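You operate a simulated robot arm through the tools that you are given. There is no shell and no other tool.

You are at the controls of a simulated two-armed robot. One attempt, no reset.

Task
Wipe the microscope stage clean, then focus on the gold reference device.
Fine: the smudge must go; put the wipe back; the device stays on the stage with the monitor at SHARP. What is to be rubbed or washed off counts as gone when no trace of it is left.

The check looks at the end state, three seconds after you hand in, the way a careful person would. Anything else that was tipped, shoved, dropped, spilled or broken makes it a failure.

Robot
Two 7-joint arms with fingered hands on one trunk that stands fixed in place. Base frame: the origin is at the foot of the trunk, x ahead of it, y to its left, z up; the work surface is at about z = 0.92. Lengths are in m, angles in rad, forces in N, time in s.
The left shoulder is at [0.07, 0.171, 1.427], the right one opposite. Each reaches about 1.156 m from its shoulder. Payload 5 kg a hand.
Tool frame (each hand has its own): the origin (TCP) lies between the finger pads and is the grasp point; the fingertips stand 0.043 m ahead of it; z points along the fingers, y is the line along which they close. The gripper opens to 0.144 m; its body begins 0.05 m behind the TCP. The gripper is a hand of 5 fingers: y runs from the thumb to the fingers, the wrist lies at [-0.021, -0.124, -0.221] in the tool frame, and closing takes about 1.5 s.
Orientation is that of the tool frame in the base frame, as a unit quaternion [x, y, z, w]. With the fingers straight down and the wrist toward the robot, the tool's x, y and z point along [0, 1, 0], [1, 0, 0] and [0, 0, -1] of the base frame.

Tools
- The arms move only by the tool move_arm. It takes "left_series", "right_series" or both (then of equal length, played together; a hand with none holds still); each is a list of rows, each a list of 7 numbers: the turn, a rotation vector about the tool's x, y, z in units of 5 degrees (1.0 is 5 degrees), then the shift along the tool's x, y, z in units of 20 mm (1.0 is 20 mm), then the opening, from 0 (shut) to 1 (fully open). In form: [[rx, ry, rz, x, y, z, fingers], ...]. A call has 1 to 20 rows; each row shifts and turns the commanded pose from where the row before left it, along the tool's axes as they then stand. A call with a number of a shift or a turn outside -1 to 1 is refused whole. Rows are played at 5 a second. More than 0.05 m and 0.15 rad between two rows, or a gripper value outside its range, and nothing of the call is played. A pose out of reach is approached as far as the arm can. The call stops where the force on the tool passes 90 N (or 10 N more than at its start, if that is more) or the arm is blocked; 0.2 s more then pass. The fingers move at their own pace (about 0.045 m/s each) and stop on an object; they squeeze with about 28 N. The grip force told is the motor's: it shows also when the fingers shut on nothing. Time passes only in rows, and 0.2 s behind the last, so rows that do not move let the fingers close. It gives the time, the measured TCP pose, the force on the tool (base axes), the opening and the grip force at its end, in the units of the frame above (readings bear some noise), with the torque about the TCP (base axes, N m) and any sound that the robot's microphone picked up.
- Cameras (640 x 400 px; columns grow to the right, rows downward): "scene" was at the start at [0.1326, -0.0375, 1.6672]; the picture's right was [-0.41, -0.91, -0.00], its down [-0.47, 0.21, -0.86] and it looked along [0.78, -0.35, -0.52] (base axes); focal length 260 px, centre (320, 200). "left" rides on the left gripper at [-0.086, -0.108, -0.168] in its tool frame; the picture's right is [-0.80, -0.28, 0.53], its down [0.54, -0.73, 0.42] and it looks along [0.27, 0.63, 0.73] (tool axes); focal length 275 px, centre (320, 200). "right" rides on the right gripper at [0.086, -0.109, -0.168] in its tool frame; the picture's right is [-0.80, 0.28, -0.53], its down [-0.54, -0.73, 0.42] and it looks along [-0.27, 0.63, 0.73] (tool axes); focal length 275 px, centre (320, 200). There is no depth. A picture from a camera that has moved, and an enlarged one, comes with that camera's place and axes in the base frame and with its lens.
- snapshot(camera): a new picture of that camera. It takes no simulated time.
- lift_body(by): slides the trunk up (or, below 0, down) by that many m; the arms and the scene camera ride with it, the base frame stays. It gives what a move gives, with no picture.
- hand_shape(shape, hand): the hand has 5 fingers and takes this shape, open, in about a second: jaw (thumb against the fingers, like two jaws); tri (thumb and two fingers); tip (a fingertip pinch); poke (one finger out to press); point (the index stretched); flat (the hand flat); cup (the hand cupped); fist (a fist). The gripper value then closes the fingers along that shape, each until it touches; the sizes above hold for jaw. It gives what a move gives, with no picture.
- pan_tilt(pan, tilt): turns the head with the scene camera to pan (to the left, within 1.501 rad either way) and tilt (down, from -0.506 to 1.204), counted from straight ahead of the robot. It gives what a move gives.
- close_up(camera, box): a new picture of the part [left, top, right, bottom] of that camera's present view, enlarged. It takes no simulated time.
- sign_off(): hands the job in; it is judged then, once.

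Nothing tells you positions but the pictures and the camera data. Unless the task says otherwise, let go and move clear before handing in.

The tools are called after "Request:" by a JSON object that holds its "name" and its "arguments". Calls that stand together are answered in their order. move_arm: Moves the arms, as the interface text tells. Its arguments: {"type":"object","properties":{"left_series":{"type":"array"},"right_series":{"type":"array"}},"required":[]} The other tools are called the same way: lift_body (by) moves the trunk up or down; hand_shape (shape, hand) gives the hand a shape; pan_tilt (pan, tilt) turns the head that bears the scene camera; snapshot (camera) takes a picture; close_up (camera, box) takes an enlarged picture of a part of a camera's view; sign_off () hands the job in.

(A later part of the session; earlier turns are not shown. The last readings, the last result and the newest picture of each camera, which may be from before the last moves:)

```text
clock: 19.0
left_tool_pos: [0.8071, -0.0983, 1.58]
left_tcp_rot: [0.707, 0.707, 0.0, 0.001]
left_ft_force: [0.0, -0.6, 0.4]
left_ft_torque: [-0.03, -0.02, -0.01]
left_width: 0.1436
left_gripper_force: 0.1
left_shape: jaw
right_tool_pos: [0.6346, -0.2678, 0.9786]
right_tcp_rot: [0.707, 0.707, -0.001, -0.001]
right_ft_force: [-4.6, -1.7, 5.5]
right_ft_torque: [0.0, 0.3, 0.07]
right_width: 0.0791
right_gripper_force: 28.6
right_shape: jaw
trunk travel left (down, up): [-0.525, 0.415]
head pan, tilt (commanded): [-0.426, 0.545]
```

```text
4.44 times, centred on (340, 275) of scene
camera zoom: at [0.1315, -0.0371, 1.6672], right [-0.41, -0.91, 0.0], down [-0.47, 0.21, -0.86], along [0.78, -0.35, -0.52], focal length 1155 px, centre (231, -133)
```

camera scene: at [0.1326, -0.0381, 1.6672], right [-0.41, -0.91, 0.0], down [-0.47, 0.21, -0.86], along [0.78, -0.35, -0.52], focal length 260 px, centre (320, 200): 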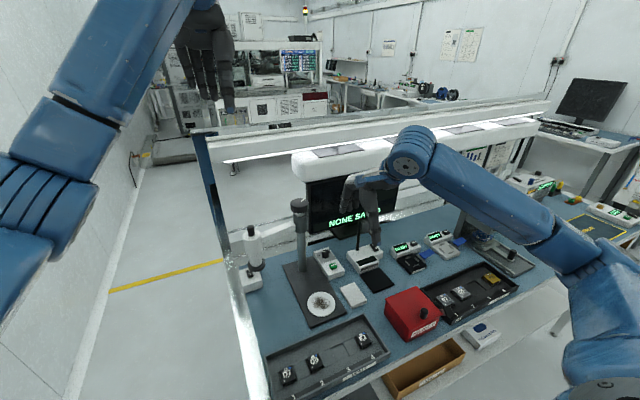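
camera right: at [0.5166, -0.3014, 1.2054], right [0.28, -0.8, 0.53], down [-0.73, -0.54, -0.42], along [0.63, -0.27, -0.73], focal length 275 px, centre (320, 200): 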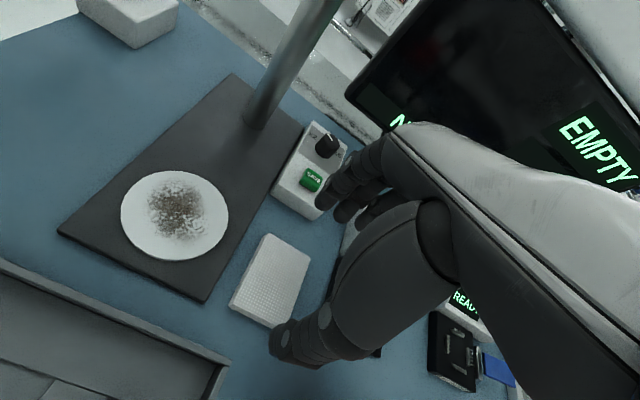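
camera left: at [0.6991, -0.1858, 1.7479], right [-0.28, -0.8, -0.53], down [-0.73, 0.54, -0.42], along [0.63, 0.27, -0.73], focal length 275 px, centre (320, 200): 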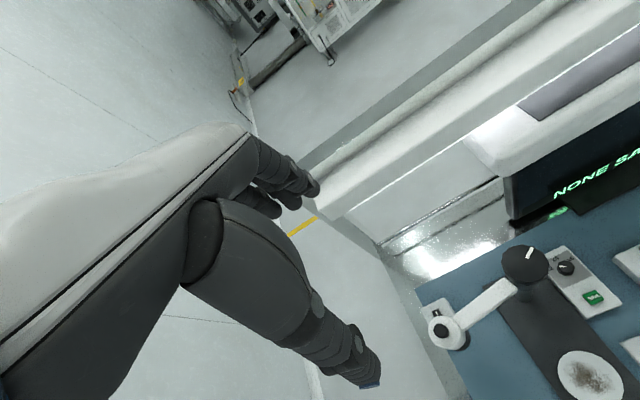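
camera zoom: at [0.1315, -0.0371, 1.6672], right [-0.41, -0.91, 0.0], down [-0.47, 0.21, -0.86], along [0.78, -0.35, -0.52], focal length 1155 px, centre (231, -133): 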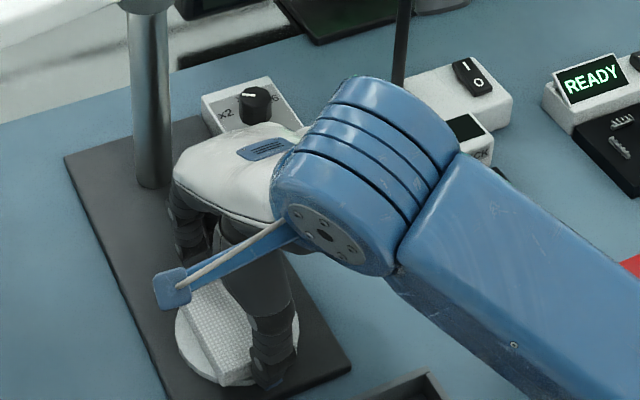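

Request:
{"name": "move_arm", "arguments": {"right_series": [[0, 0, 0, 0, 0, 0.05, 0.4], [0, 0, 0, 0.5, 0.4, 0, 0.4], [0, 0, 0, 0.5, 0, 0, 0.4], [0, 0, 0, -0.5, 0, 0, 0.4], [0, 0, 0, -0.5, 0, 0, 0.4], [0, 0, 0, -0.5, 0, 0, 0.4], [0, 0, 0, -0.5, 0, 0, 0.4], [0, 0, 0, 0, -0.5, 0, 0.4], [0, 0, 0, 0.5, -0.3, 0, 0.4], [0, 0, 0, 0.5, 0, 0, 0.4], [0, 0, 0, 0.5, 0, 0, 0.4], [0, 0, 0, 0.5, 0, 0, 0.4], [0, 0, 0, -0.5, 0, 0, 0.4], [0, 0, 0, -0.5, 0, 0, 0.4], [0, 0, 0, -0.5, 0, 0, 0.4], [0, 0, 0, -0.5, 0, 0, 0.4], [0, 0, 0, 0.5, 0.2, 0, 0.4], [0, 0, 0, 0.5, 0.2, 0, 0.4], [0, 0, 0, 0, 0, 0, 0.4]]}}

Request:
{"name": "move_arm", "arguments": {"right_series": [[0, 0, 0, 0, 0, -0.3, 0.4], [0, 0, 0, 0, 0, -0.8, 0.4], [0, 0, 0, 0, 0, -1, 0.4], [0, 0, 0, -1, 0, 0, 0.4], [0, 0, 0, -1, 0, 0, 0.4], [0, 0, 0, -1, 0, 0, 0.4], [0, 0, 0, -1, -0.1, 0, 0.4], [0, 0, 0, -1, -0.2, 0, 0.4], [0, 0, 0, -0.9, -0.2, 0, 0.4], [0, 0, 0, 0, 0, 0, 0.4]]}}

Request:
{"name": "close_up", "arguments": {"camera": "scene", "box": [280, 230, 400, 320]}}

Request:
{"name": "snapshot", "arguments": {"camera": "right"}}

Request:
{"name": "close_up", "arguments": {"camera": "left", "box": [540, 340, 636, 400]}}

```text
clock: 23.0
left_tool_pos: [0.8063, -0.0973, 1.5799]
left_tcp_rot: [0.707, 0.708, 0.0, 0.0]
left_ft_force: [0.2, 0.7, 0.3]
left_ft_torque: [0.0, 0.01, -0.02]
left_width: 0.1436
left_gripper_force: 0.1
left_shape: jaw
right_tool_pos: [0.6374, -0.2683, 0.9783]
right_tcp_rot: [0.707, 0.707, -0.001, 0.0]
right_ft_force: [-1.9, -5.9, 9.1]
right_ft_torque: [-0.17, 0.15, 0.04]
right_width: 0.0794
right_gripper_force: 28.0
right_shape: jaw
trunk travel left (down, up): [-0.525, 0.415]
head pan, tilt (commanded): [-0.426, 0.545]
```

```text
clock: 25.2
left_tool_pos: [0.8075, -0.0989, 1.5801]
left_tcp_rot: [0.707, 0.708, 0.0, 0.0]
left_ft_force: [-1.1, -0.2, -0.5]
left_ft_torque: [-0.02, 0.03, 0.02]
left_width: 0.144
left_gripper_force: 0.1
left_shape: jaw
right_tool_pos: [0.6265, -0.3865, 1.0193]
right_tcp_rot: [0.706, 0.708, 0.0, 0.0]
right_ft_force: [0.2, 0.3, -0.1]
right_ft_torque: [0.0, 0.05, -0.01]
right_width: 0.0792
right_gripper_force: 28.0
right_shape: jaw
trunk travel left (down, up): [-0.525, 0.415]
head pan, tilt (commanded): [-0.426, 0.545]
```

```text
4.44 times, centred on (340, 275) of scene
camera zoom: at [0.133, -0.037, 1.6672], right [-0.41, -0.91, 0.0], down [-0.47, 0.21, -0.86], along [0.78, -0.35, -0.52], focal length 1155 px, centre (231, -133)
```

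zoom: 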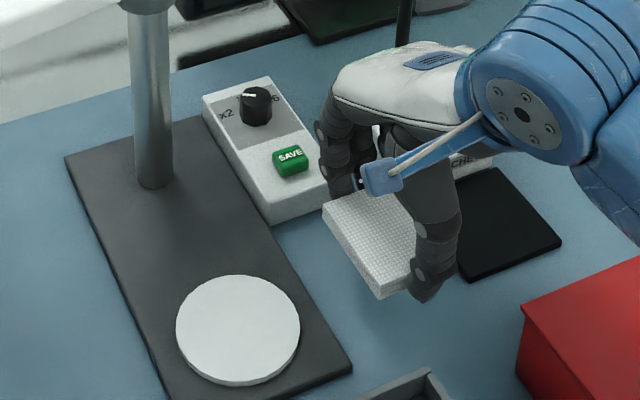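

```text
taken
camera right: at [0.5177, -0.302, 1.1866], right [0.29, -0.8, 0.53], down [-0.73, -0.54, -0.42], along [0.63, -0.27, -0.73], focal length 275 px, centre (320, 200)
```

right: 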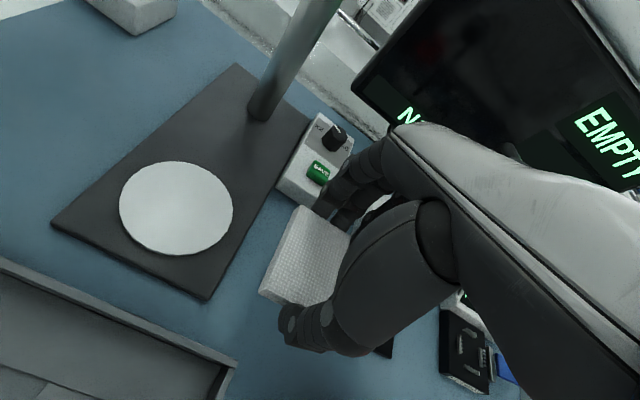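

```text
6.67 times, centred on (588, 370) of left
camera zoom: at [0.6995, -0.1847, 1.7478], right [-0.28, -0.8, -0.53], down [-0.73, 0.54, -0.42], along [0.63, 0.27, -0.73], focal length 1835 px, centre (-1467, -933)
```

zoom: 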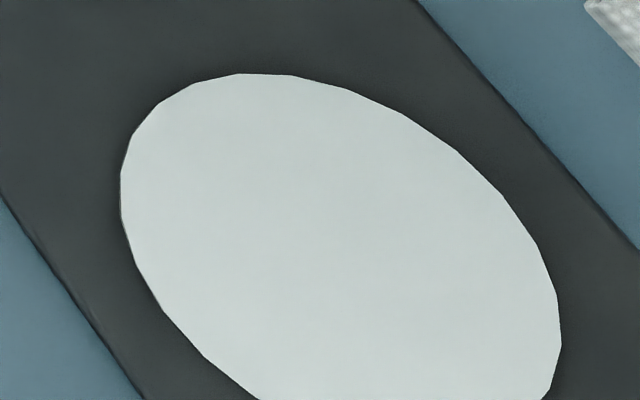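

Request:
{"name": "move_arm", "arguments": {"right_series": [[0, 0, 0, 0, -0.2, 0, 0.4], [0, 0, 0, 0, 0, 0.8, 0.4], [0, 0, 0, 0, 0, 0.8, 0.4], [0, 0, 0, 0, 0, 0.6, 0.4], [0, 0, 0, 0, 0, 0.2, 0.4], [0, 0, 0, 0, 0, 0.1, 0.4], [0, 0, 0, 0, 0, 0, 0.4]]}}

Request:
{"name": "close_up", "arguments": {"camera": "scene", "box": [325, 250, 397, 310]}}

Request:
{"name": "close_up", "arguments": {"camera": "right", "box": [200, 160, 400, 360]}}

```text
clock: 26.8
left_tool_pos: [0.8082, -0.0992, 1.5799]
left_tcp_rot: [0.707, 0.707, 0.0, 0.0]
left_ft_force: [0.0, 1.1, 0.0]
left_ft_torque: [-0.04, -0.01, 0.04]
left_width: 0.1436
left_gripper_force: 0.1
left_shape: jaw
right_tool_pos: [0.6234, -0.3866, 0.9692]
right_tcp_rot: [0.707, 0.707, 0.001, 0.0]
right_ft_force: [-0.4, -0.9, -0.5]
right_ft_torque: [0.02, -0.01, 0.0]
right_width: 0.0795
right_gripper_force: 28.4
right_shape: jaw
trunk travel left (down, up): [-0.525, 0.415]
head pan, tilt (commanded): [-0.426, 0.545]
```

```text
6.67 times, centred on (361, 280) of scene
camera zoom: at [0.1325, -0.0374, 1.6672], right [-0.41, -0.91, 0.0], down [-0.47, 0.21, -0.86], along [0.78, -0.35, -0.52], focal length 1732 px, centre (47, -333)
```

zoom: 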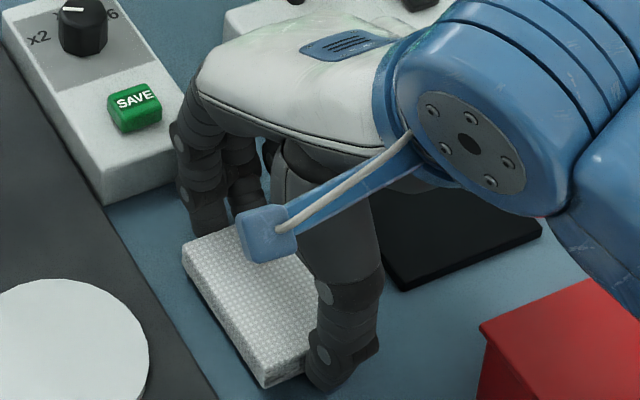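

```text
2.00 times, centred on (300, 260) of right
camera zoom: at [0.5145, -0.3019, 1.1368], right [0.28, -0.8, 0.53], down [-0.73, -0.54, -0.42], along [0.63, -0.27, -0.73], focal length 551 px, centre (360, 80)
```

zoom: 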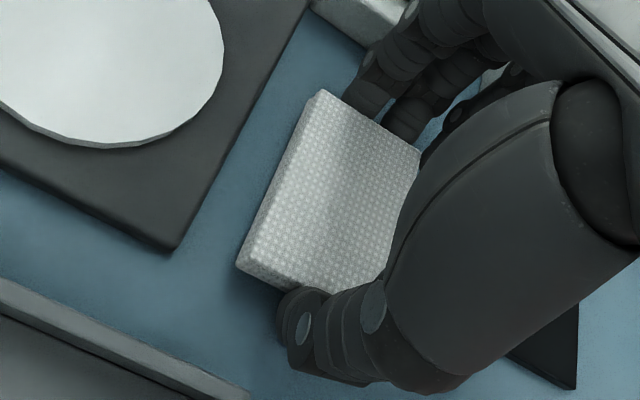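

Request:
{"name": "move_arm", "arguments": {"right_series": [[0, 0, 0, 0, 0, 0.05, 0.4], [0, 0, 0, 0, 0, 0.05, 0.4], [0, 0, 0, 0, 0, 0.05, 0.4], [0, 0, 0, 0, 0, 0, 0.4]]}}

```text
clock: 27.8
left_tool_pos: [0.807, -0.0997, 1.5789]
left_tcp_rot: [0.707, 0.707, 0.0, 0.0]
left_ft_force: [0.4, 0.1, 0.4]
left_ft_torque: [0.0, -0.01, -0.03]
left_width: 0.1435
left_gripper_force: 0.1
left_shape: jaw
right_tool_pos: [0.6225, -0.3865, 0.9672]
right_tcp_rot: [0.707, 0.707, 0.0, 0.0]
right_ft_force: [0.2, -0.1, 0.2]
right_ft_torque: [-0.01, 0.02, 0.01]
right_width: 0.0795
right_gripper_force: 27.6
right_shape: jaw
trunk travel left (down, up): [-0.525, 0.415]
head pan, tilt (commanded): [-0.426, 0.545]
```

Request:
{"name": "move_arm", "arguments": {"right_series": [[0, 0, 0, 0, 0, 0.04, 0.4], [0, 0, 0, 0, 0, 0.04, 0.4], [0, 0, 0, 0, 0, 0.04, 0.4], [0, 0, 0, 0, 0, 0, 0.4]]}}

```text
clock: 28.8
left_tool_pos: [0.8076, -0.0991, 1.5799]
left_tcp_rot: [0.707, 0.707, 0.0, 0.001]
left_ft_force: [-0.5, 0.5, -0.2]
left_ft_torque: [-0.02, -0.01, -0.01]
left_width: 0.1435
left_gripper_force: 0.1
left_shape: jaw
right_tool_pos: [0.6234, -0.3855, 0.9642]
right_tcp_rot: [0.707, 0.707, 0.0, 0.0]
right_ft_force: [0.9, -0.3, 0.9]
right_ft_torque: [0.0, -0.1, -0.01]
right_width: 0.0796
right_gripper_force: 27.5
right_shape: jaw
trunk travel left (down, up): [-0.525, 0.415]
head pan, tilt (commanded): [-0.426, 0.545]
```

Request:
{"name": "move_arm", "arguments": {"right_series": [[0, 0, 0, 0, 0, 0.03, 0.4], [0, 0, 0, 0, 0, 0, 0.58], [0, 0, 0, 0, 0, 0, 0.64], [0, 0, 0, 0, 0, 0, 0.7], [0, 0, 0, 0, 0, 0, 0.75], [0, 0, 0, 0, 0, 0, 0.75]]}}

Request:
{"name": "close_up", "arguments": {"camera": "right", "box": [200, 160, 400, 360]}}

Request:
{"name": "close_up", "arguments": {"camera": "scene", "box": [325, 250, 397, 310]}}

```text
clock: 30.2
left_tool_pos: [0.8077, -0.0985, 1.5804]
left_tcp_rot: [0.707, 0.707, 0.0, 0.0]
left_ft_force: [-0.6, -0.3, 0.1]
left_ft_torque: [0.01, 0.0, 0.0]
left_width: 0.1437
left_gripper_force: 0.0
left_shape: jaw
right_tool_pos: [0.6233, -0.3849, 0.9639]
right_tcp_rot: [0.707, 0.707, 0.0, 0.0]
right_ft_force: [-1.5, 0.8, 2.4]
right_ft_torque: [-0.05, -0.13, -0.01]
right_width: 0.1069
right_gripper_force: 0.0
right_shape: jaw
trunk travel left (down, up): [-0.525, 0.415]
head pan, tilt (commanded): [-0.426, 0.545]
```

```text
2.00 times, centred on (300, 260) of right
camera zoom: at [0.5139, -0.301, 1.1314], right [0.28, -0.8, 0.53], down [-0.73, -0.54, -0.42], along [0.63, -0.27, -0.73], focal length 551 px, centre (360, 80)
```

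zoom: 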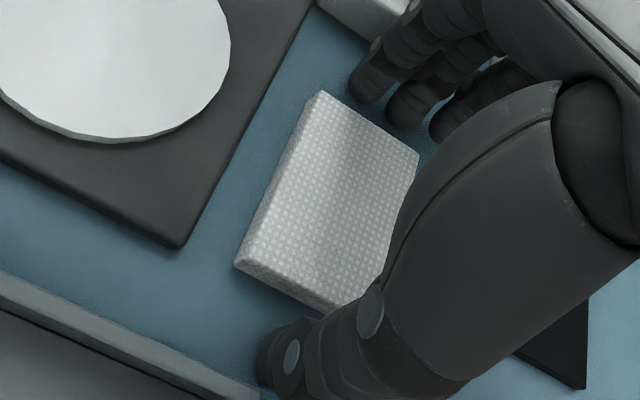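

```text
6.67 times, centred on (361, 280) of scene
camera zoom: at [0.1322, -0.0372, 1.6672], right [-0.41, -0.91, 0.0], down [-0.47, 0.21, -0.86], along [0.78, -0.35, -0.52], focal length 1732 px, centre (47, -333)
```

zoom: 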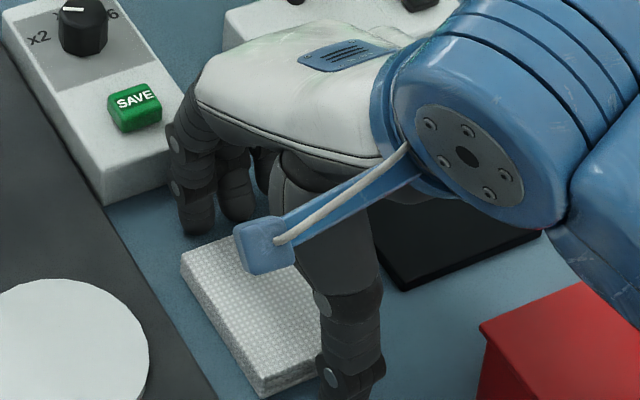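

Request:
{"name": "move_arm", "arguments": {"right_series": [[0, 0, 0, 0, 0, -0.3, 0.75], [0, 0, 0, 0, 0, -0.6, 0.75], [0, 0, 0, 0, 0, -1, 0.75], [0, 0, 0, 0, 0, -1, 0.75], [0, 0, 0, 0, 0, -1, 0.75], [0, 0, 0, 0, 0, -1, 0.75], [0, 0, 0, 0, 0, -1, 0.75], [0, 0, 0, 0, 0, -1, 0.75], [0, 0, 0, 0, 0, -1, 0.75], [0, 0, 0, 0, 0, -1, 0.75], [0, 0, 0, 0, 0, -1, 0.75], [0, 0, 0, 0, 0, -1, 0.75]]}}

Request:
{"name": "snapshot", "arguments": {"camera": "right"}}

Request:
{"name": "close_up", "arguments": {"camera": "right", "box": [80, 200, 320, 350]}}

Request:
{"name": "close_up", "arguments": {"camera": "scene", "box": [280, 260, 400, 335]}}

```text
clock: 32.8
left_tool_pos: [0.8082, -0.0984, 1.5806]
left_tcp_rot: [0.707, 0.707, -0.001, 0.0]
left_ft_force: [-0.3, 0.1, -0.4]
left_ft_torque: [-0.06, -0.02, -0.02]
left_width: 0.1437
left_gripper_force: 0.1
left_shape: jaw
right_tool_pos: [0.6225, -0.3844, 1.1816]
right_tcp_rot: [0.706, 0.708, 0.0, 0.0]
right_ft_force: [0.0, -0.2, -0.7]
right_ft_torque: [-0.06, 0.0, 0.01]
right_width: 0.1079
right_gripper_force: 0.1
right_shape: jaw
trunk travel left (down, up): [-0.525, 0.415]
head pan, tilt (commanded): [-0.426, 0.545]
```

```text
taken
camera right: at [0.5142, -0.3005, 1.3496], right [0.29, -0.8, 0.53], down [-0.73, -0.54, -0.42], along [0.63, -0.27, -0.73], focal length 275 px, centre (320, 200)
```

right: 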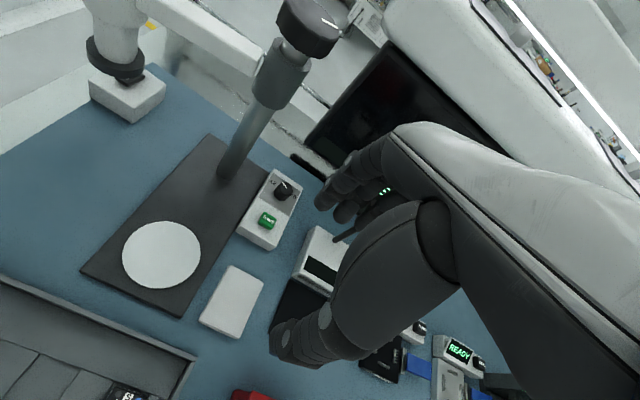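

```text
2.67 times, centred on (200, 275) of right
camera zoom: at [0.5142, -0.3005, 1.3496], right [0.29, -0.8, 0.53], down [-0.73, -0.54, -0.42], along [0.63, -0.27, -0.73], focal length 734 px, centre (640, 0)
```

zoom: 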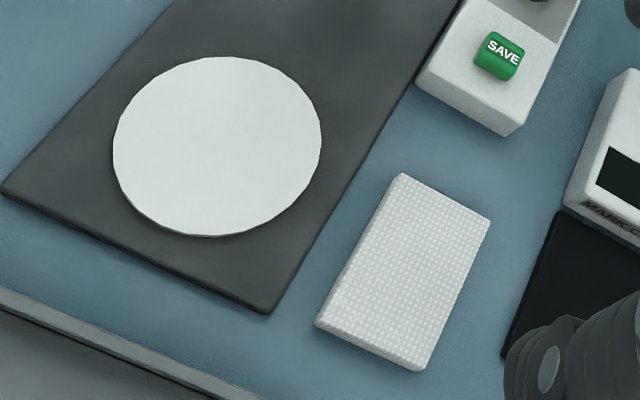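

```text
5.33 times, centred on (340, 298) of scene
camera zoom: at [0.1325, -0.0372, 1.6672], right [-0.41, -0.91, 0.0], down [-0.47, 0.21, -0.86], along [0.78, -0.35, -0.52], focal length 1386 px, centre (213, -320)
```

zoom: 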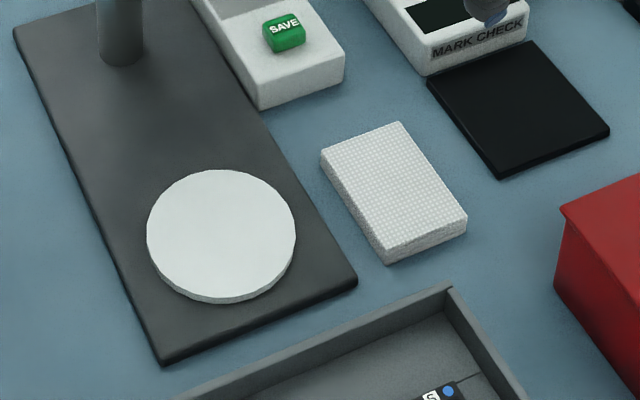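

The stage is clean and the wipe lies back in its spot. Next I take the right hand over to the gold device R1 in the CHECK tray at about (0.47, -0.86) to look at it from above.

Request:
{"name": "move_arm", "arguments": {"right_series": [[0, 0, 0, -1, -0.2, -0.5, 0.75], [0, 0, 0, -1, -0.2, -0.5, 0.75], [0, 0, 0, -1, -0.2, -0.5, 0.75], [0, 0, 0, -1, -0.2, -0.5, 0.75], [0, 0, 0, -1, -0.3, 0, 0.75], [0, 0, 0, -1, -0.3, 0, 0.75], [0, 0, 0, -1, -0.4, 0, 0.75], [0, 0, 0, -1, -0.4, 0, 0.75], [0, 0, 0, -1, -0.4, 0, 0.75], [0, 0, 0, -1, -0.4, 0, 0.75], [0, 0, 0, -1, -0.4, 0, 0.75], [0, 0, 0, -1, -0.4, 0, 0.75], [0, 0, 0, -1, -0.4, 0, 0.75], [0, 0, 0, -1, -0.4, 0, 0.75], [0, 0, 0, -1, -0.4, 0, 0.75], [0, 0, 0, -1, -0.4, 0, 0.75], [0, 0, 0, -1, -0.4, 0, 0.75], [0, 0, 0, -1, -0.4, 0, 0.75], [0, 0, 0, -1, -0.4, 0, 0.75], [0, 0, 0, -1, -0.4, 0, 0.75]]}}

Request:
{"name": "hand_shape", "arguments": {"hand": "right", "shape": "tri"}}

Request:
{"name": "snapshot", "arguments": {"camera": "right"}}

Request:
{"name": "snapshot", "arguments": {"camera": "scene"}}

```text
clock: 37.0
left_tool_pos: [0.8064, -0.099, 1.5799]
left_tcp_rot: [0.707, 0.708, -0.001, 0.0]
left_ft_force: [0.2, -0.4, -0.2]
left_ft_torque: [0.0, -0.03, -0.02]
left_width: 0.1436
left_gripper_force: 0.0
left_shape: jaw
right_tool_pos: [0.4838, -0.7876, 1.2218]
right_tcp_rot: [0.706, 0.708, 0.0, 0.0]
right_ft_force: [0.7, 0.3, 0.5]
right_ft_torque: [-0.01, -0.02, -0.01]
right_width: 0.1079
right_gripper_force: 0.2
right_shape: jaw
trunk travel left (down, up): [-0.525, 0.415]
head pan, tilt (commanded): [-0.426, 0.545]
```

```text
clock: 37.9
left_tool_pos: [0.8079, -0.0985, 1.58]
left_tcp_rot: [0.707, 0.707, 0.0, 0.0]
left_ft_force: [-0.4, -0.2, 0.6]
left_ft_torque: [0.0, -0.01, -0.02]
left_width: 0.1436
left_gripper_force: 0.0
left_shape: jaw
right_tool_pos: [0.4847, -0.7851, 1.2211]
right_tcp_rot: [0.707, 0.708, 0.0, 0.001]
right_ft_force: [-0.2, -0.8, 0.4]
right_ft_torque: [0.05, -0.02, 0.03]
right_width: 0.1436
right_gripper_force: 0.1
right_shape: tri
trunk travel left (down, up): [-0.525, 0.415]
head pan, tilt (commanded): [-0.426, 0.545]
```

```text
taken
camera right: at [0.3761, -0.7017, 1.3893], right [0.28, -0.8, 0.53], down [-0.73, -0.54, -0.42], along [0.63, -0.27, -0.73], focal length 275 px, centre (320, 200)
```

right: 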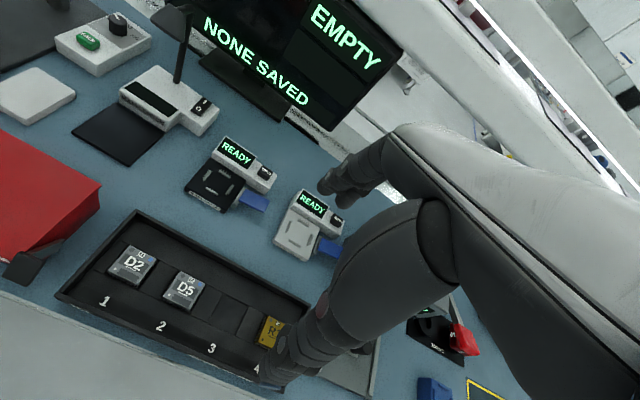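

```text
taken
camera scene: at [0.1326, -0.0373, 1.6672], right [-0.41, -0.91, 0.0], down [-0.47, 0.21, -0.86], along [0.78, -0.35, -0.52], focal length 260 px, centre (320, 200)
```

scene: 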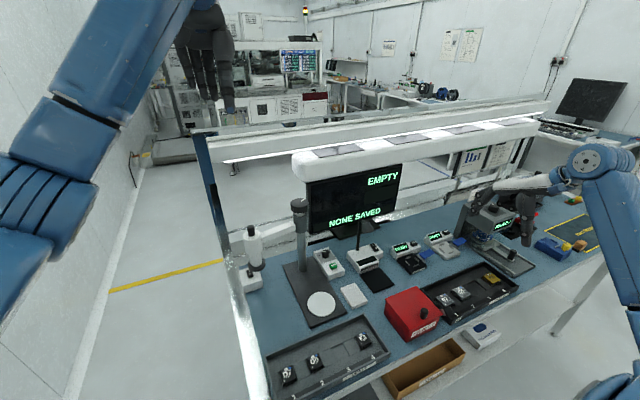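

Request:
{"name": "close_up", "arguments": {"camera": "right", "box": [140, 230, 380, 380]}}

Request:
{"name": "close_up", "arguments": {"camera": "right", "box": [220, 290, 316, 350]}}

Request:
{"name": "close_up", "arguments": {"camera": "scene", "box": [430, 150, 590, 300]}}

Request:
{"name": "close_up", "arguments": {"camera": "scene", "box": [440, 240, 536, 320]}}

```text
2.67 times, centred on (260, 305) of right
camera zoom: at [0.3761, -0.7017, 1.3893], right [0.28, -0.8, 0.53], down [-0.73, -0.54, -0.42], along [0.63, -0.27, -0.73], focal length 734 px, centre (480, -80)
```

zoom: 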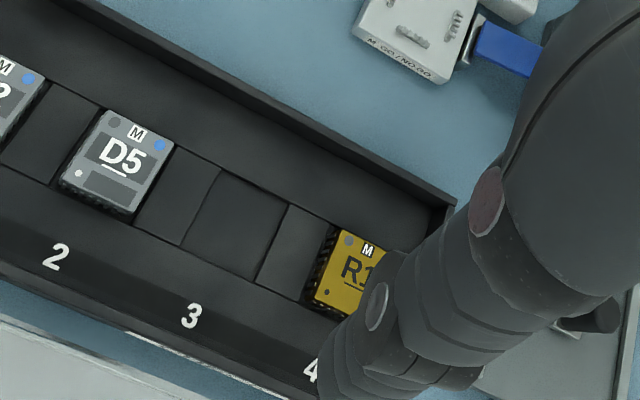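

```text
6.67 times, centred on (268, 320) of right
camera zoom: at [0.3761, -0.7017, 1.3893], right [0.28, -0.8, 0.53], down [-0.73, -0.54, -0.42], along [0.63, -0.27, -0.73], focal length 1835 px, centre (667, -600)
```

zoom: 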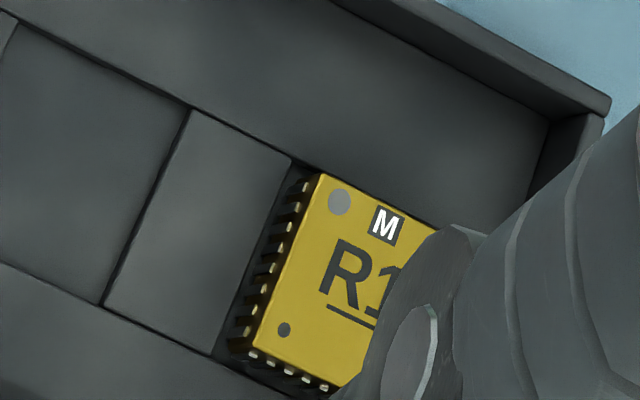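

```text
2.67 times, centred on (510, 225) of scene
camera zoom: at [0.1326, -0.0373, 1.6672], right [-0.41, -0.91, 0.0], down [-0.47, 0.21, -0.86], along [0.78, -0.35, -0.52], focal length 693 px, centre (-187, 133)
```

zoom: 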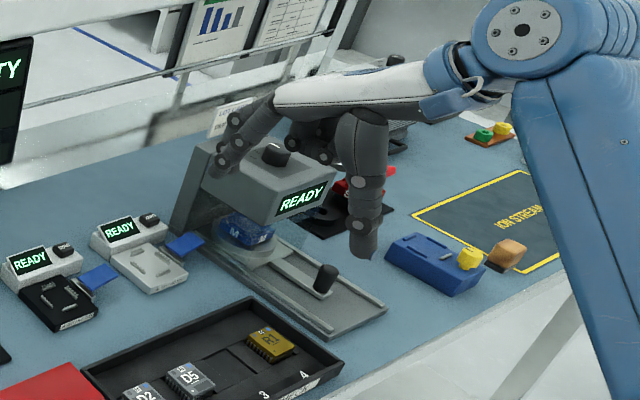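

```text
5.00 times, centred on (488, 280) of scene
camera zoom: at [0.1326, -0.0373, 1.6672], right [-0.41, -0.91, 0.0], down [-0.47, 0.21, -0.86], along [0.78, -0.35, -0.52], focal length 1299 px, centre (-520, -200)
```

zoom: 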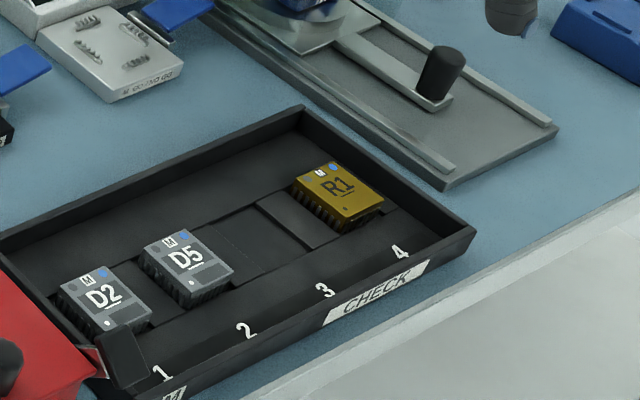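

Request:
{"name": "move_arm", "arguments": {"right_series": [[0, 0, 0, -0.9, -0.11, -0.2, 0.6], [0, 0, 0, -0.9, -0.11, -0.2, 0.4], [0, 0, 0, -0.9, -0.11, -0.2, 0.4], [0, 0, 0, -0.9, -0.11, -0.2, 0.4], [0, 0, 0, -0.9, -0.11, 0, 0.4], [0, 0, 0, 0, 0, 0, 0.4], [0, 0, 0, 0, 0, 0, 0.4], [0, 0, 0, 0, 0, 0, 0.4]]}}

Request:
{"name": "snapshot", "arguments": {"camera": "right"}}

Request:
{"name": "close_up", "arguments": {"camera": "scene", "box": [470, 150, 590, 270]}}

```text
clock: 39.7
left_tool_pos: [0.8072, -0.0992, 1.5793]
left_tcp_rot: [0.707, 0.707, 0.001, 0.001]
left_ft_force: [-0.3, -0.6, -0.4]
left_ft_torque: [0.0, -0.01, 0.0]
left_width: 0.1436
left_gripper_force: 0.0
left_shape: jaw
right_tool_pos: [0.4723, -0.8774, 1.2392]
right_tcp_rot: [0.708, 0.707, 0.0, 0.0]
right_ft_force: [-0.8, -0.4, 0.4]
right_ft_torque: [0.02, 0.02, -0.03]
right_width: 0.0581
right_gripper_force: 0.0
right_shape: tri
trunk travel left (down, up): [-0.525, 0.415]
head pan, tilt (commanded): [-0.426, 0.545]
```

```text
taken
camera right: at [0.3633, -0.7924, 1.406], right [0.28, -0.8, 0.53], down [-0.73, -0.54, -0.42], along [0.63, -0.27, -0.73], focal length 275 px, centre (320, 200)
```

right: 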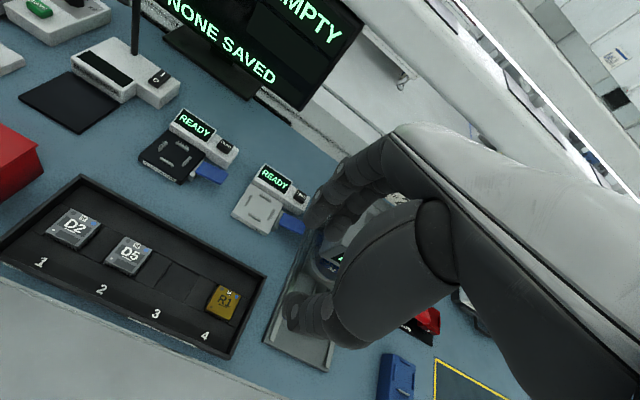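

```text
3.33 times, centred on (530, 210) of scene
camera zoom: at [0.1326, -0.0379, 1.6672], right [-0.41, -0.91, 0.0], down [-0.47, 0.21, -0.86], along [0.78, -0.35, -0.52], focal length 866 px, centre (-380, 167)
```

zoom: 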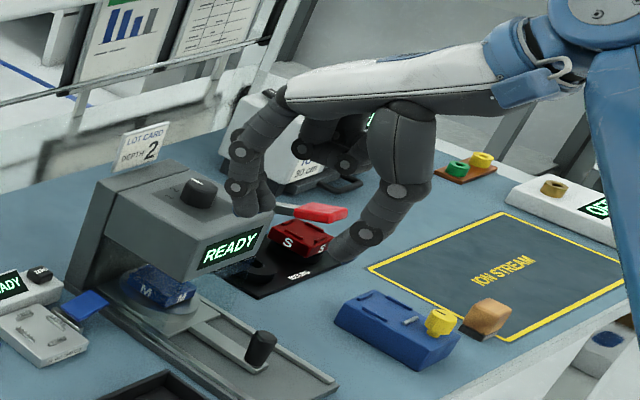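

Request:
{"name": "close_up", "arguments": {"camera": "right", "box": [160, 250, 288, 330]}}

Request:
{"name": "close_up", "arguments": {"camera": "right", "box": [260, 120, 420, 360]}}

```text
5.00 times, centred on (224, 290) of right
camera zoom: at [0.3633, -0.7924, 1.406], right [0.28, -0.8, 0.53], down [-0.73, -0.54, -0.42], along [0.63, -0.27, -0.73], focal length 1376 px, centre (800, -250)
```

zoom: 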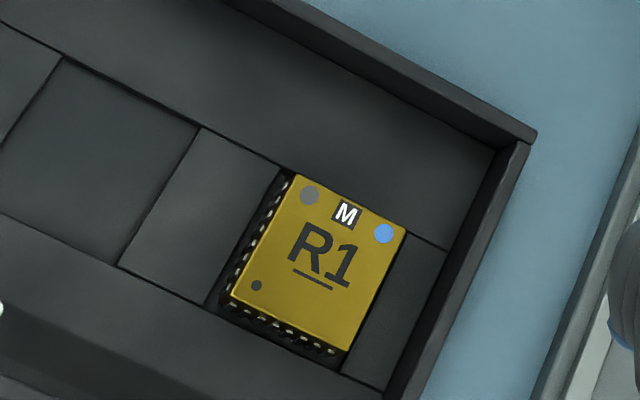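

```text
1.67 times, centred on (340, 240) of right
camera zoom: at [0.3633, -0.7924, 1.406], right [0.28, -0.8, 0.53], down [-0.73, -0.54, -0.42], along [0.63, -0.27, -0.73], focal length 459 px, centre (287, 133)
```

zoom: 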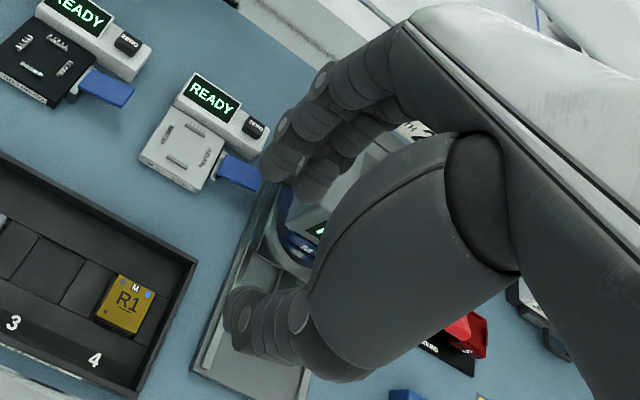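

Request:
{"name": "move_arm", "arguments": {"right_series": [[0, 0, 0, 0.35, 0.15, 1, 0.37], [0, 0, 0, 0, 0, 1, 0.37], [0, 0, 0, 0, 0, 1, 0.37], [0, 0, 0, 0, 0, 1, 0.37], [0, 0, 0, 0, 0, 1, 0.37], [0, 0, 0, 0, 0, 1, 0.37], [0, 0, 0, 0, 0, 1, 0.37], [0, 0, 0, 0, 0, 1, 0.37], [0, 0, 0, 0, 0, 1, 0.37], [0, 0, 0, 0, 0, 1, 0.37], [0, 0, 0, 0, 0, 1, 0.37], [0, 0, 0, 0, 0, 0, 0.37]]}}

Request:
{"name": "snapshot", "arguments": {"camera": "right"}}

Request:
{"name": "close_up", "arguments": {"camera": "scene", "box": [440, 200, 560, 300]}}

```text
clock: 42.3
left_tool_pos: [0.8076, -0.0984, 1.5795]
left_tcp_rot: [0.707, 0.707, 0.0, 0.0]
left_ft_force: [0.7, -0.7, 0.4]
left_ft_torque: [-0.02, 0.01, 0.0]
left_width: 0.1436
left_gripper_force: 0.0
left_shape: jaw
right_tool_pos: [0.4736, -0.8678, 1.0179]
right_tcp_rot: [0.706, 0.708, 0.0, -0.001]
right_ft_force: [0.0, 0.2, 0.2]
right_ft_torque: [0.01, -0.04, -0.01]
right_width: 0.0536
right_gripper_force: 0.0
right_shape: tri
trunk travel left (down, up): [-0.525, 0.415]
head pan, tilt (commanded): [-0.426, 0.545]
```

```text
taken
camera right: at [0.3648, -0.784, 1.185], right [0.28, -0.8, 0.53], down [-0.73, -0.54, -0.42], along [0.63, -0.27, -0.73], focal length 275 px, centre (320, 200)
```

right: 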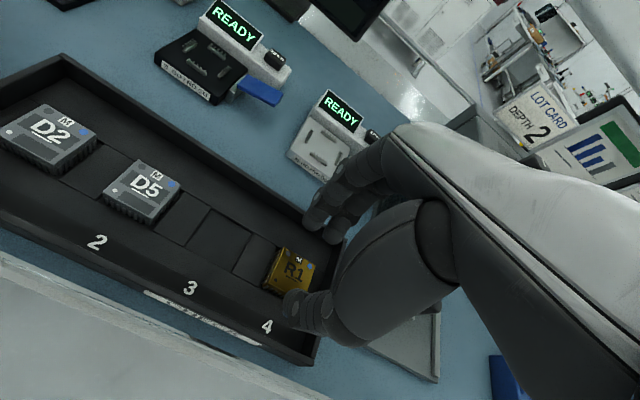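

```text
4.00 times, centred on (500, 250) of scene
camera zoom: at [0.1324, -0.0374, 1.6672], right [-0.41, -0.91, 0.0], down [-0.47, 0.21, -0.86], along [0.78, -0.35, -0.52], focal length 1039 px, centre (-400, 0)
```

zoom: 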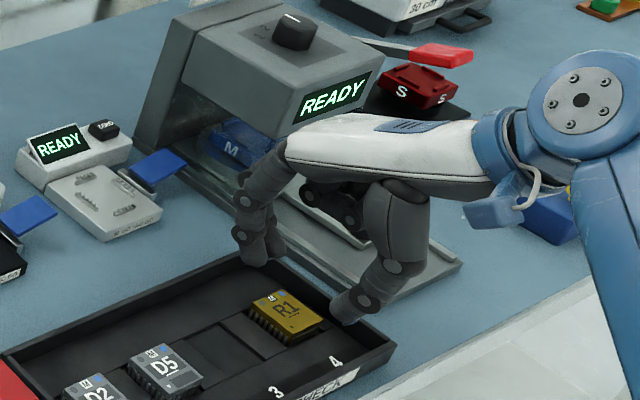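

Request:
{"name": "move_arm", "arguments": {"right_series": [[0, 0, 0, -0.1, 0.1, 0.6, 0.37], [0, 0, 0, 0, 0, 0.5, 0.37], [0, 0, 0, 0, 0, 0.4, 0.37], [0, 0, 0, 0, 0, 0, 0.37]]}}

Request:
{"name": "close_up", "arguments": {"camera": "right", "box": [230, 180, 390, 360]}}

Request:
{"name": "close_up", "arguments": {"camera": "scene", "box": [470, 240, 542, 300]}}

```text
clock: 43.3
left_tool_pos: [0.8086, -0.0986, 1.5791]
left_tcp_rot: [0.707, 0.707, 0.0, 0.0]
left_ft_force: [-0.1, -0.1, -0.3]
left_ft_torque: [0.01, -0.02, 0.02]
left_width: 0.1436
left_gripper_force: 0.0
left_shape: jaw
right_tool_pos: [0.4766, -0.8705, 0.9888]
right_tcp_rot: [0.707, 0.707, 0.0, 0.0]
right_ft_force: [0.2, -0.4, -0.7]
right_ft_torque: [0.06, -0.01, -0.01]
right_width: 0.0533
right_gripper_force: 0.0
right_shape: tri
trunk travel left (down, up): [-0.525, 0.415]
head pan, tilt (commanded): [-0.426, 0.545]
```

```text
2.22 times, centred on (310, 270) of right
camera zoom: at [0.3686, -0.7863, 1.1558], right [0.28, -0.8, 0.53], down [-0.73, -0.54, -0.42], along [0.63, -0.27, -0.73], focal length 612 px, centre (342, 44)
```

zoom: 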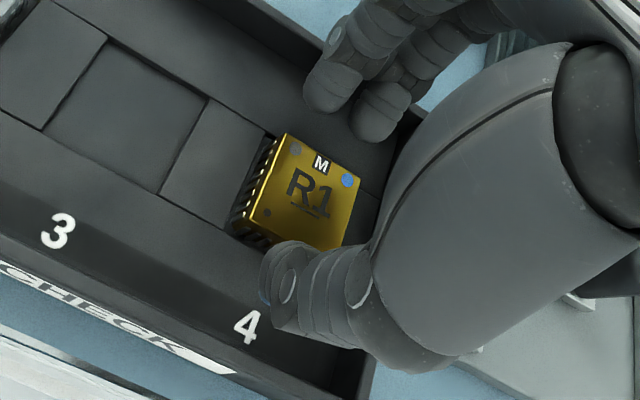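

```text
6.67 times, centred on (506, 270) of scene
camera zoom: at [0.1327, -0.0377, 1.6672], right [-0.41, -0.91, 0.0], down [-0.47, 0.21, -0.86], along [0.78, -0.35, -0.52], focal length 1732 px, centre (-920, -267)
```

zoom: 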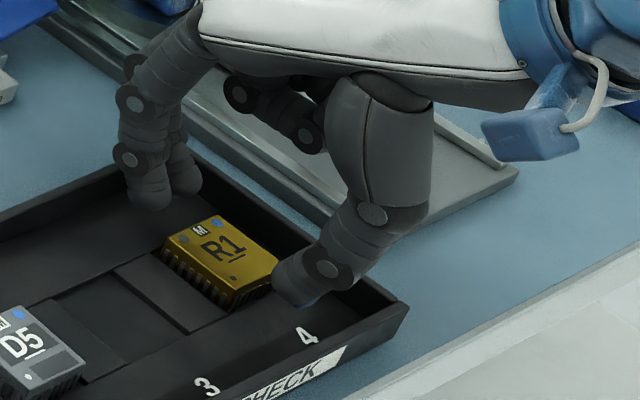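

Request:
{"name": "move_arm", "arguments": {"right_series": [[0, 0, 0, 0, 0, 0.2, 0.37], [0, 0, 0, 0, 0, 0.2, 0.37], [0, 0, 0, 0, 0, 0.15, 0.37], [0, 0, 0, 0, 0, 0.1, 0.37], [0, 0, 0, 0, 0, 0, 0.37]]}}

Request:
{"name": "close_up", "arguments": {"camera": "right", "box": [230, 180, 390, 360]}}

Request:
{"name": "close_up", "arguments": {"camera": "scene", "box": [470, 240, 542, 300]}}

```text
clock: 44.5
left_tool_pos: [0.8073, -0.0988, 1.5795]
left_tcp_rot: [0.707, 0.707, -0.001, 0.001]
left_ft_force: [-0.4, -0.8, 0.4]
left_ft_torque: [-0.02, -0.02, 0.03]
left_width: 0.1437
left_gripper_force: 0.0
left_shape: jaw
right_tool_pos: [0.4769, -0.8693, 0.9754]
right_tcp_rot: [0.707, 0.707, 0.0, 0.0]
right_ft_force: [-0.9, -0.8, 4.6]
right_ft_torque: [-0.11, -0.24, -0.02]
right_width: 0.0538
right_gripper_force: 0.1
right_shape: tri
trunk travel left (down, up): [-0.525, 0.415]
head pan, tilt (commanded): [-0.426, 0.545]
```

```text
2.22 times, centred on (310, 270) of right
camera zoom: at [0.3682, -0.7857, 1.1431], right [0.28, -0.8, 0.53], down [-0.72, -0.54, -0.42], along [0.63, -0.27, -0.73], focal length 612 px, centre (342, 44)
```

zoom: 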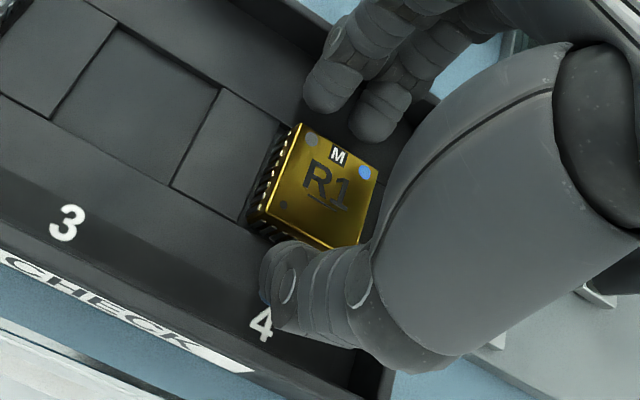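

```text
6.67 times, centred on (506, 270) of scene
camera zoom: at [0.1322, -0.0371, 1.6673], right [-0.41, -0.91, 0.0], down [-0.47, 0.21, -0.86], along [0.78, -0.35, -0.52], focal length 1732 px, centre (-920, -267)
```

zoom: 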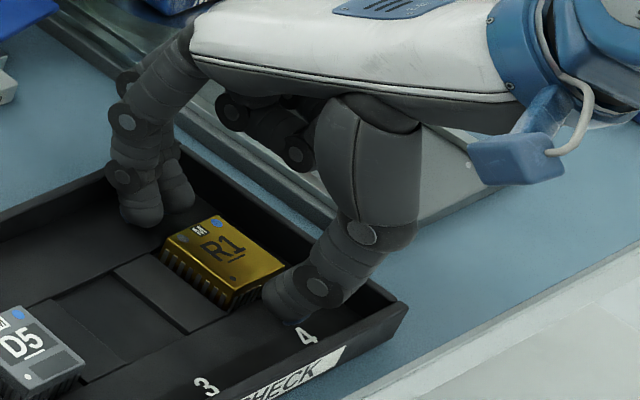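

Request:
{"name": "move_arm", "arguments": {"right_series": [[0, 0, 0, 0, 0, -0.15, 0.37], [0, 0, 0, 0, -0.2, 0, 0.36], [0, 0, 0, 0, 0, 0.1, 0.36], [0, 0, 0, 0, 0, 0.1, 0.36], [0, 0, 0, 0, 0, 0, 0.36]]}}

Request:
{"name": "close_up", "arguments": {"camera": "right", "box": [230, 180, 390, 360]}}

Request:
{"name": "close_up", "arguments": {"camera": "scene", "box": [470, 240, 542, 300]}}

```text
clock: 45.7
left_tool_pos: [0.8081, -0.099, 1.5804]
left_tcp_rot: [0.707, 0.707, 0.0, 0.0]
left_ft_force: [-0.6, 0.3, -0.9]
left_ft_torque: [-0.01, 0.0, 0.01]
left_width: 0.1435
left_gripper_force: 0.0
left_shape: jaw
right_tool_pos: [0.474, -0.872, 0.9758]
right_tcp_rot: [0.707, 0.707, 0.001, 0.0]
right_ft_force: [0.1, 0.7, -0.1]
right_ft_torque: [-0.01, -0.02, -0.05]
right_width: 0.0519
right_gripper_force: 0.1
right_shape: tri
trunk travel left (down, up): [-0.525, 0.415]
head pan, tilt (commanded): [-0.426, 0.545]
```

```text
2.22 times, centred on (310, 270) of right
camera zoom: at [0.3644, -0.7866, 1.1413], right [0.28, -0.8, 0.53], down [-0.73, -0.54, -0.42], along [0.63, -0.27, -0.73], focal length 612 px, centre (342, 44)
```

zoom: 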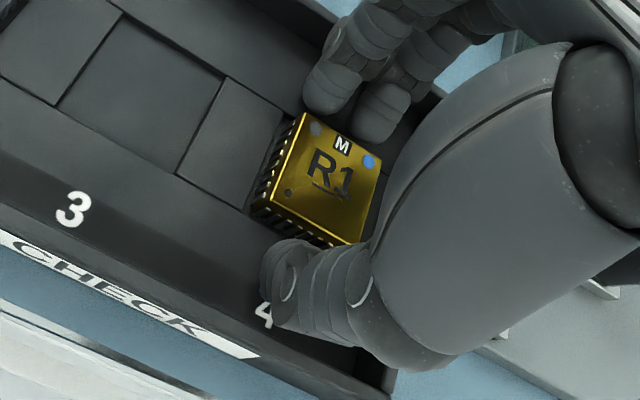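

```text
6.67 times, centred on (506, 270) of scene
camera zoom: at [0.1323, -0.0374, 1.6672], right [-0.41, -0.91, 0.0], down [-0.47, 0.21, -0.86], along [0.78, -0.35, -0.52], focal length 1732 px, centre (-920, -267)
```

zoom: 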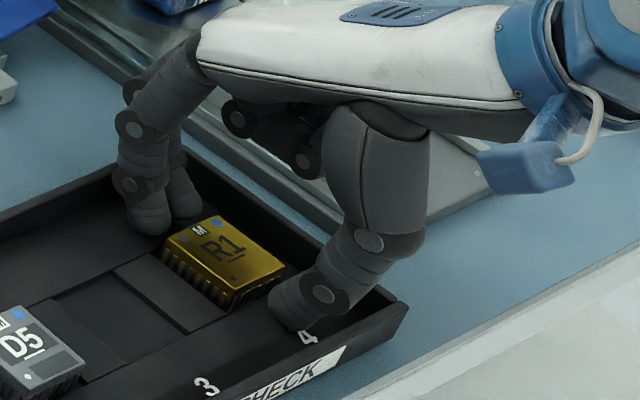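

Request:
{"name": "move_arm", "arguments": {"right_series": [[0, 0, 0, -0.15, 0.03, 0.05, 0.36], [0, 0, 0, 0, 0, 0, 0.32], [0, 0, 0, 0, 0, 0, 0.28], [0, 0, 0, 0, 0, 0, 0.24], [0, 0, 0, 0, 0, 0, 0.2], [0, 0, 0, 0, 0, 0, 0.2], [0, 0, 0, 0, 0, 0, 0.2]]}}

Request:
{"name": "close_up", "arguments": {"camera": "right", "box": [230, 180, 390, 360]}}

Request:
{"name": "close_up", "arguments": {"camera": "scene", "box": [470, 240, 542, 300]}}

```text
clock: 47.3
left_tool_pos: [0.8075, -0.1006, 1.5807]
left_tcp_rot: [0.707, 0.707, 0.0, 0.0]
left_ft_force: [-0.6, 0.7, 0.3]
left_ft_torque: [0.05, 0.02, 0.0]
left_width: 0.1438
left_gripper_force: 0.1
left_shape: jaw
right_tool_pos: [0.4739, -0.8741, 0.9735]
right_tcp_rot: [0.707, 0.707, 0.0, 0.0]
right_ft_force: [-0.9, 0.1, -0.4]
right_ft_torque: [0.01, -0.02, -0.02]
right_width: 0.0369
right_gripper_force: 28.1
right_shape: tri
trunk travel left (down, up): [-0.525, 0.415]
head pan, tilt (commanded): [-0.426, 0.545]
```

```text
2.22 times, centred on (310, 270) of right
camera zoom: at [0.3651, -0.7898, 1.14], right [0.28, -0.8, 0.53], down [-0.73, -0.54, -0.42], along [0.63, -0.27, -0.73], focal length 612 px, centre (342, 44)
```

zoom: 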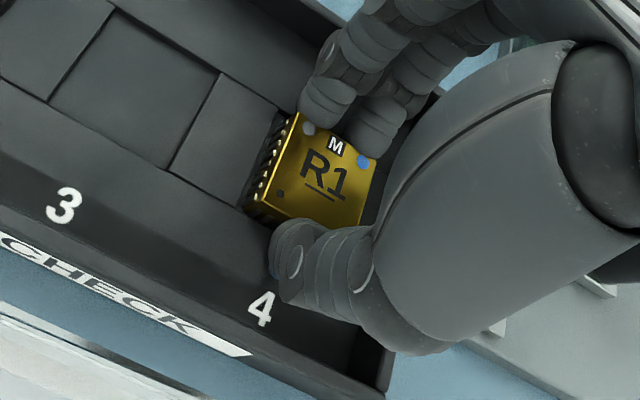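

```text
6.67 times, centred on (506, 270) of scene
camera zoom: at [0.1325, -0.0376, 1.6672], right [-0.41, -0.91, 0.0], down [-0.47, 0.21, -0.86], along [0.78, -0.35, -0.52], focal length 1732 px, centre (-920, -267)
```

zoom: 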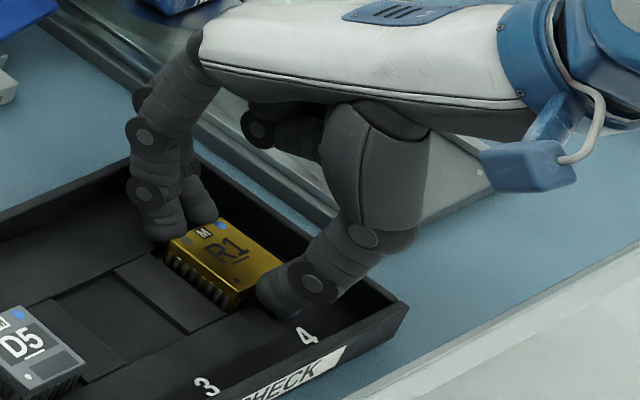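

Request:
{"name": "move_arm", "arguments": {"right_series": [[0, 0, 0, 0, 0, -0.2, 0.15], [0, 0, 0, 0, 0, -0.3, 0.15], [0, 0, 0, 0, 0, -0.5, 0.15], [0, 0, 0, 0, 0, -0.8, 0.15], [0, 0, 0, 0, 0, -0.8, 0.15], [0, 0, 0, 0, 0, 0, 0.15]]}}

Request:
{"name": "close_up", "arguments": {"camera": "right", "box": [230, 180, 390, 360]}}

Request:
{"name": "close_up", "arguments": {"camera": "scene", "box": [470, 230, 542, 290]}}

```text
clock: 48.7
left_tool_pos: [0.8077, -0.0984, 1.5786]
left_tcp_rot: [0.708, 0.707, 0.001, 0.0]
left_ft_force: [0.3, -0.1, 1.1]
left_ft_torque: [0.03, -0.06, 0.01]
left_width: 0.1435
left_gripper_force: 0.0
left_shape: jaw
right_tool_pos: [0.4735, -0.874, 1.0239]
right_tcp_rot: [0.707, 0.707, -0.001, 0.0]
right_ft_force: [0.0, -0.2, -0.1]
right_ft_torque: [-0.02, 0.02, -0.02]
right_width: 0.0371
right_gripper_force: 27.7
right_shape: tri
trunk travel left (down, up): [-0.525, 0.415]
head pan, tilt (commanded): [-0.426, 0.545]
```

```text
2.22 times, centred on (310, 270) of right
camera zoom: at [0.3654, -0.7892, 1.1909], right [0.28, -0.8, 0.53], down [-0.73, -0.54, -0.42], along [0.63, -0.27, -0.73], focal length 612 px, centre (342, 44)
```

zoom: 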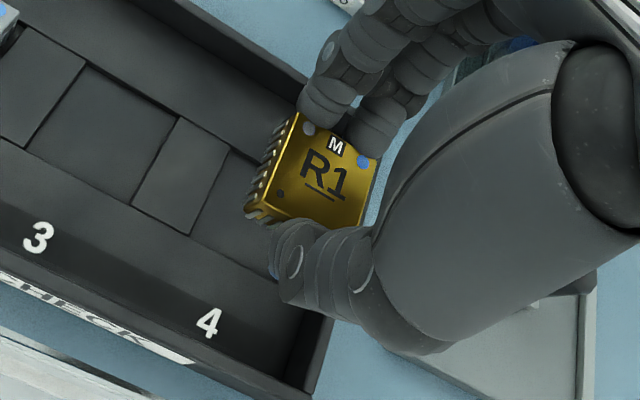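

```text
6.67 times, centred on (506, 260) of scene
camera zoom: at [0.1327, -0.0379, 1.6672], right [-0.41, -0.91, 0.0], down [-0.47, 0.21, -0.86], along [0.78, -0.35, -0.52], focal length 1732 px, centre (-920, -200)
```

zoom: 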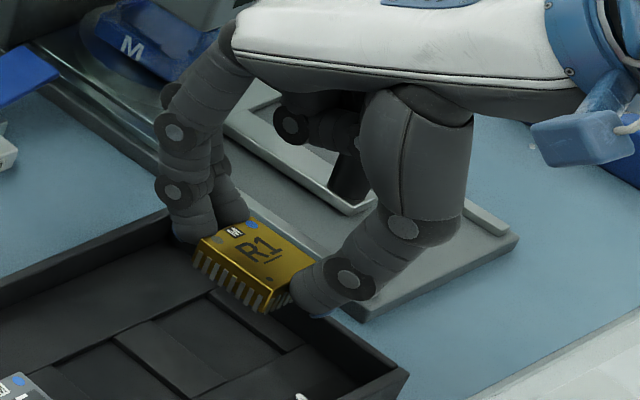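

The gold device is held securely and level. I lift it higher and carry it across to the stage centre at about (0.634, -0.270).

Request:
{"name": "move_arm", "arguments": {"right_series": [[0, 0, 0, 0, 0, -1, 0.15], [0, 0, 0, 0, 0, -1, 0.15], [0, 0, 0, 0, 0, -1, 0.15], [0, 0, 0, 0, 0, -1, 0.15], [0, 0, 0, 0.5, 0.1, -1, 0.15], [0, 0, 0, 1, 0.27, -1, 0.15], [0, 0, 0, 1, 0.27, -0.5, 0.15], [0, 0, 0, 1, 0.27, 0, 0.15], [0, 0, 0, 1, 0.27, 0, 0.15], [0, 0, 0, 1, 0.27, 0, 0.15], [0, 0, 0, 1, 0.27, 0, 0.15], [0, 0, 0, 1, 0.27, 0, 0.15], [0, 0, 0, 1, 0.27, 0, 0.15], [0, 0, 0, 1, 0.27, 0, 0.15], [0, 0, 0, 1, 0.27, 0, 0.15], [0, 0, 0, 1, 0.27, 0, 0.15], [0, 0, 0, 1, 0.27, 0, 0.15], [0, 0, 0, 1, 0.27, 0, 0.15], [0, 0, 0, 1, 0.27, 0, 0.15], [0, 0, 0, 1, 0.27, 0, 0.15]]}}

Request:
{"name": "snapshot", "arguments": {"camera": "scene"}}

Request:
{"name": "snapshot", "arguments": {"camera": "right"}}

```text
clock: 52.9
left_tool_pos: [0.8078, -0.0995, 1.5795]
left_tcp_rot: [0.707, 0.707, 0.0, 0.0]
left_ft_force: [-0.3, 0.9, 0.0]
left_ft_torque: [-0.02, 0.01, 0.01]
left_width: 0.1435
left_gripper_force: 0.1
left_shape: jaw
right_tool_pos: [0.5584, -0.5641, 1.1545]
right_tcp_rot: [0.707, 0.707, -0.001, 0.0]
right_ft_force: [1.0, 0.2, -0.9]
right_ft_torque: [0.01, 0.03, -0.01]
right_width: 0.0365
right_gripper_force: 27.6
right_shape: tri
trunk travel left (down, up): [-0.525, 0.415]
head pan, tilt (commanded): [-0.426, 0.545]
```

```text
taken
camera scene: at [0.133, -0.0369, 1.6672], right [-0.41, -0.91, 0.0], down [-0.47, 0.21, -0.86], along [0.78, -0.35, -0.52], focal length 260 px, centre (320, 200)
```

scene: 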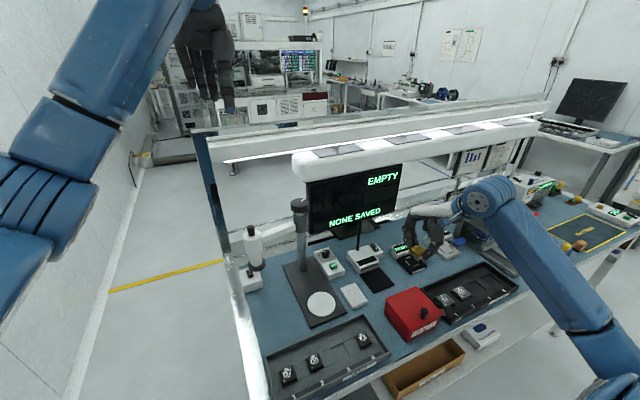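

```text
taken
camera right: at [0.4493, -0.4793, 1.3216], right [0.28, -0.8, 0.53], down [-0.73, -0.54, -0.42], along [0.63, -0.27, -0.73], focal length 275 px, centre (320, 200)
```

right: 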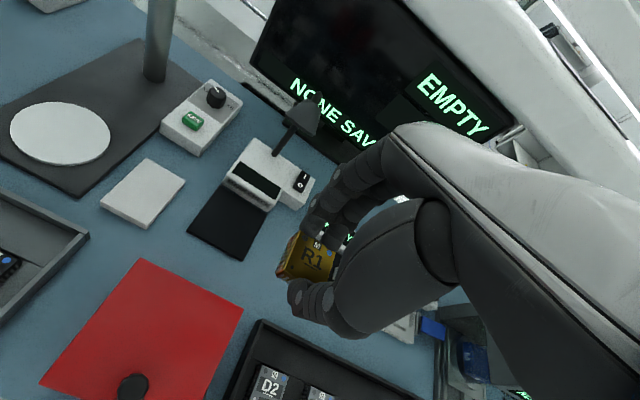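

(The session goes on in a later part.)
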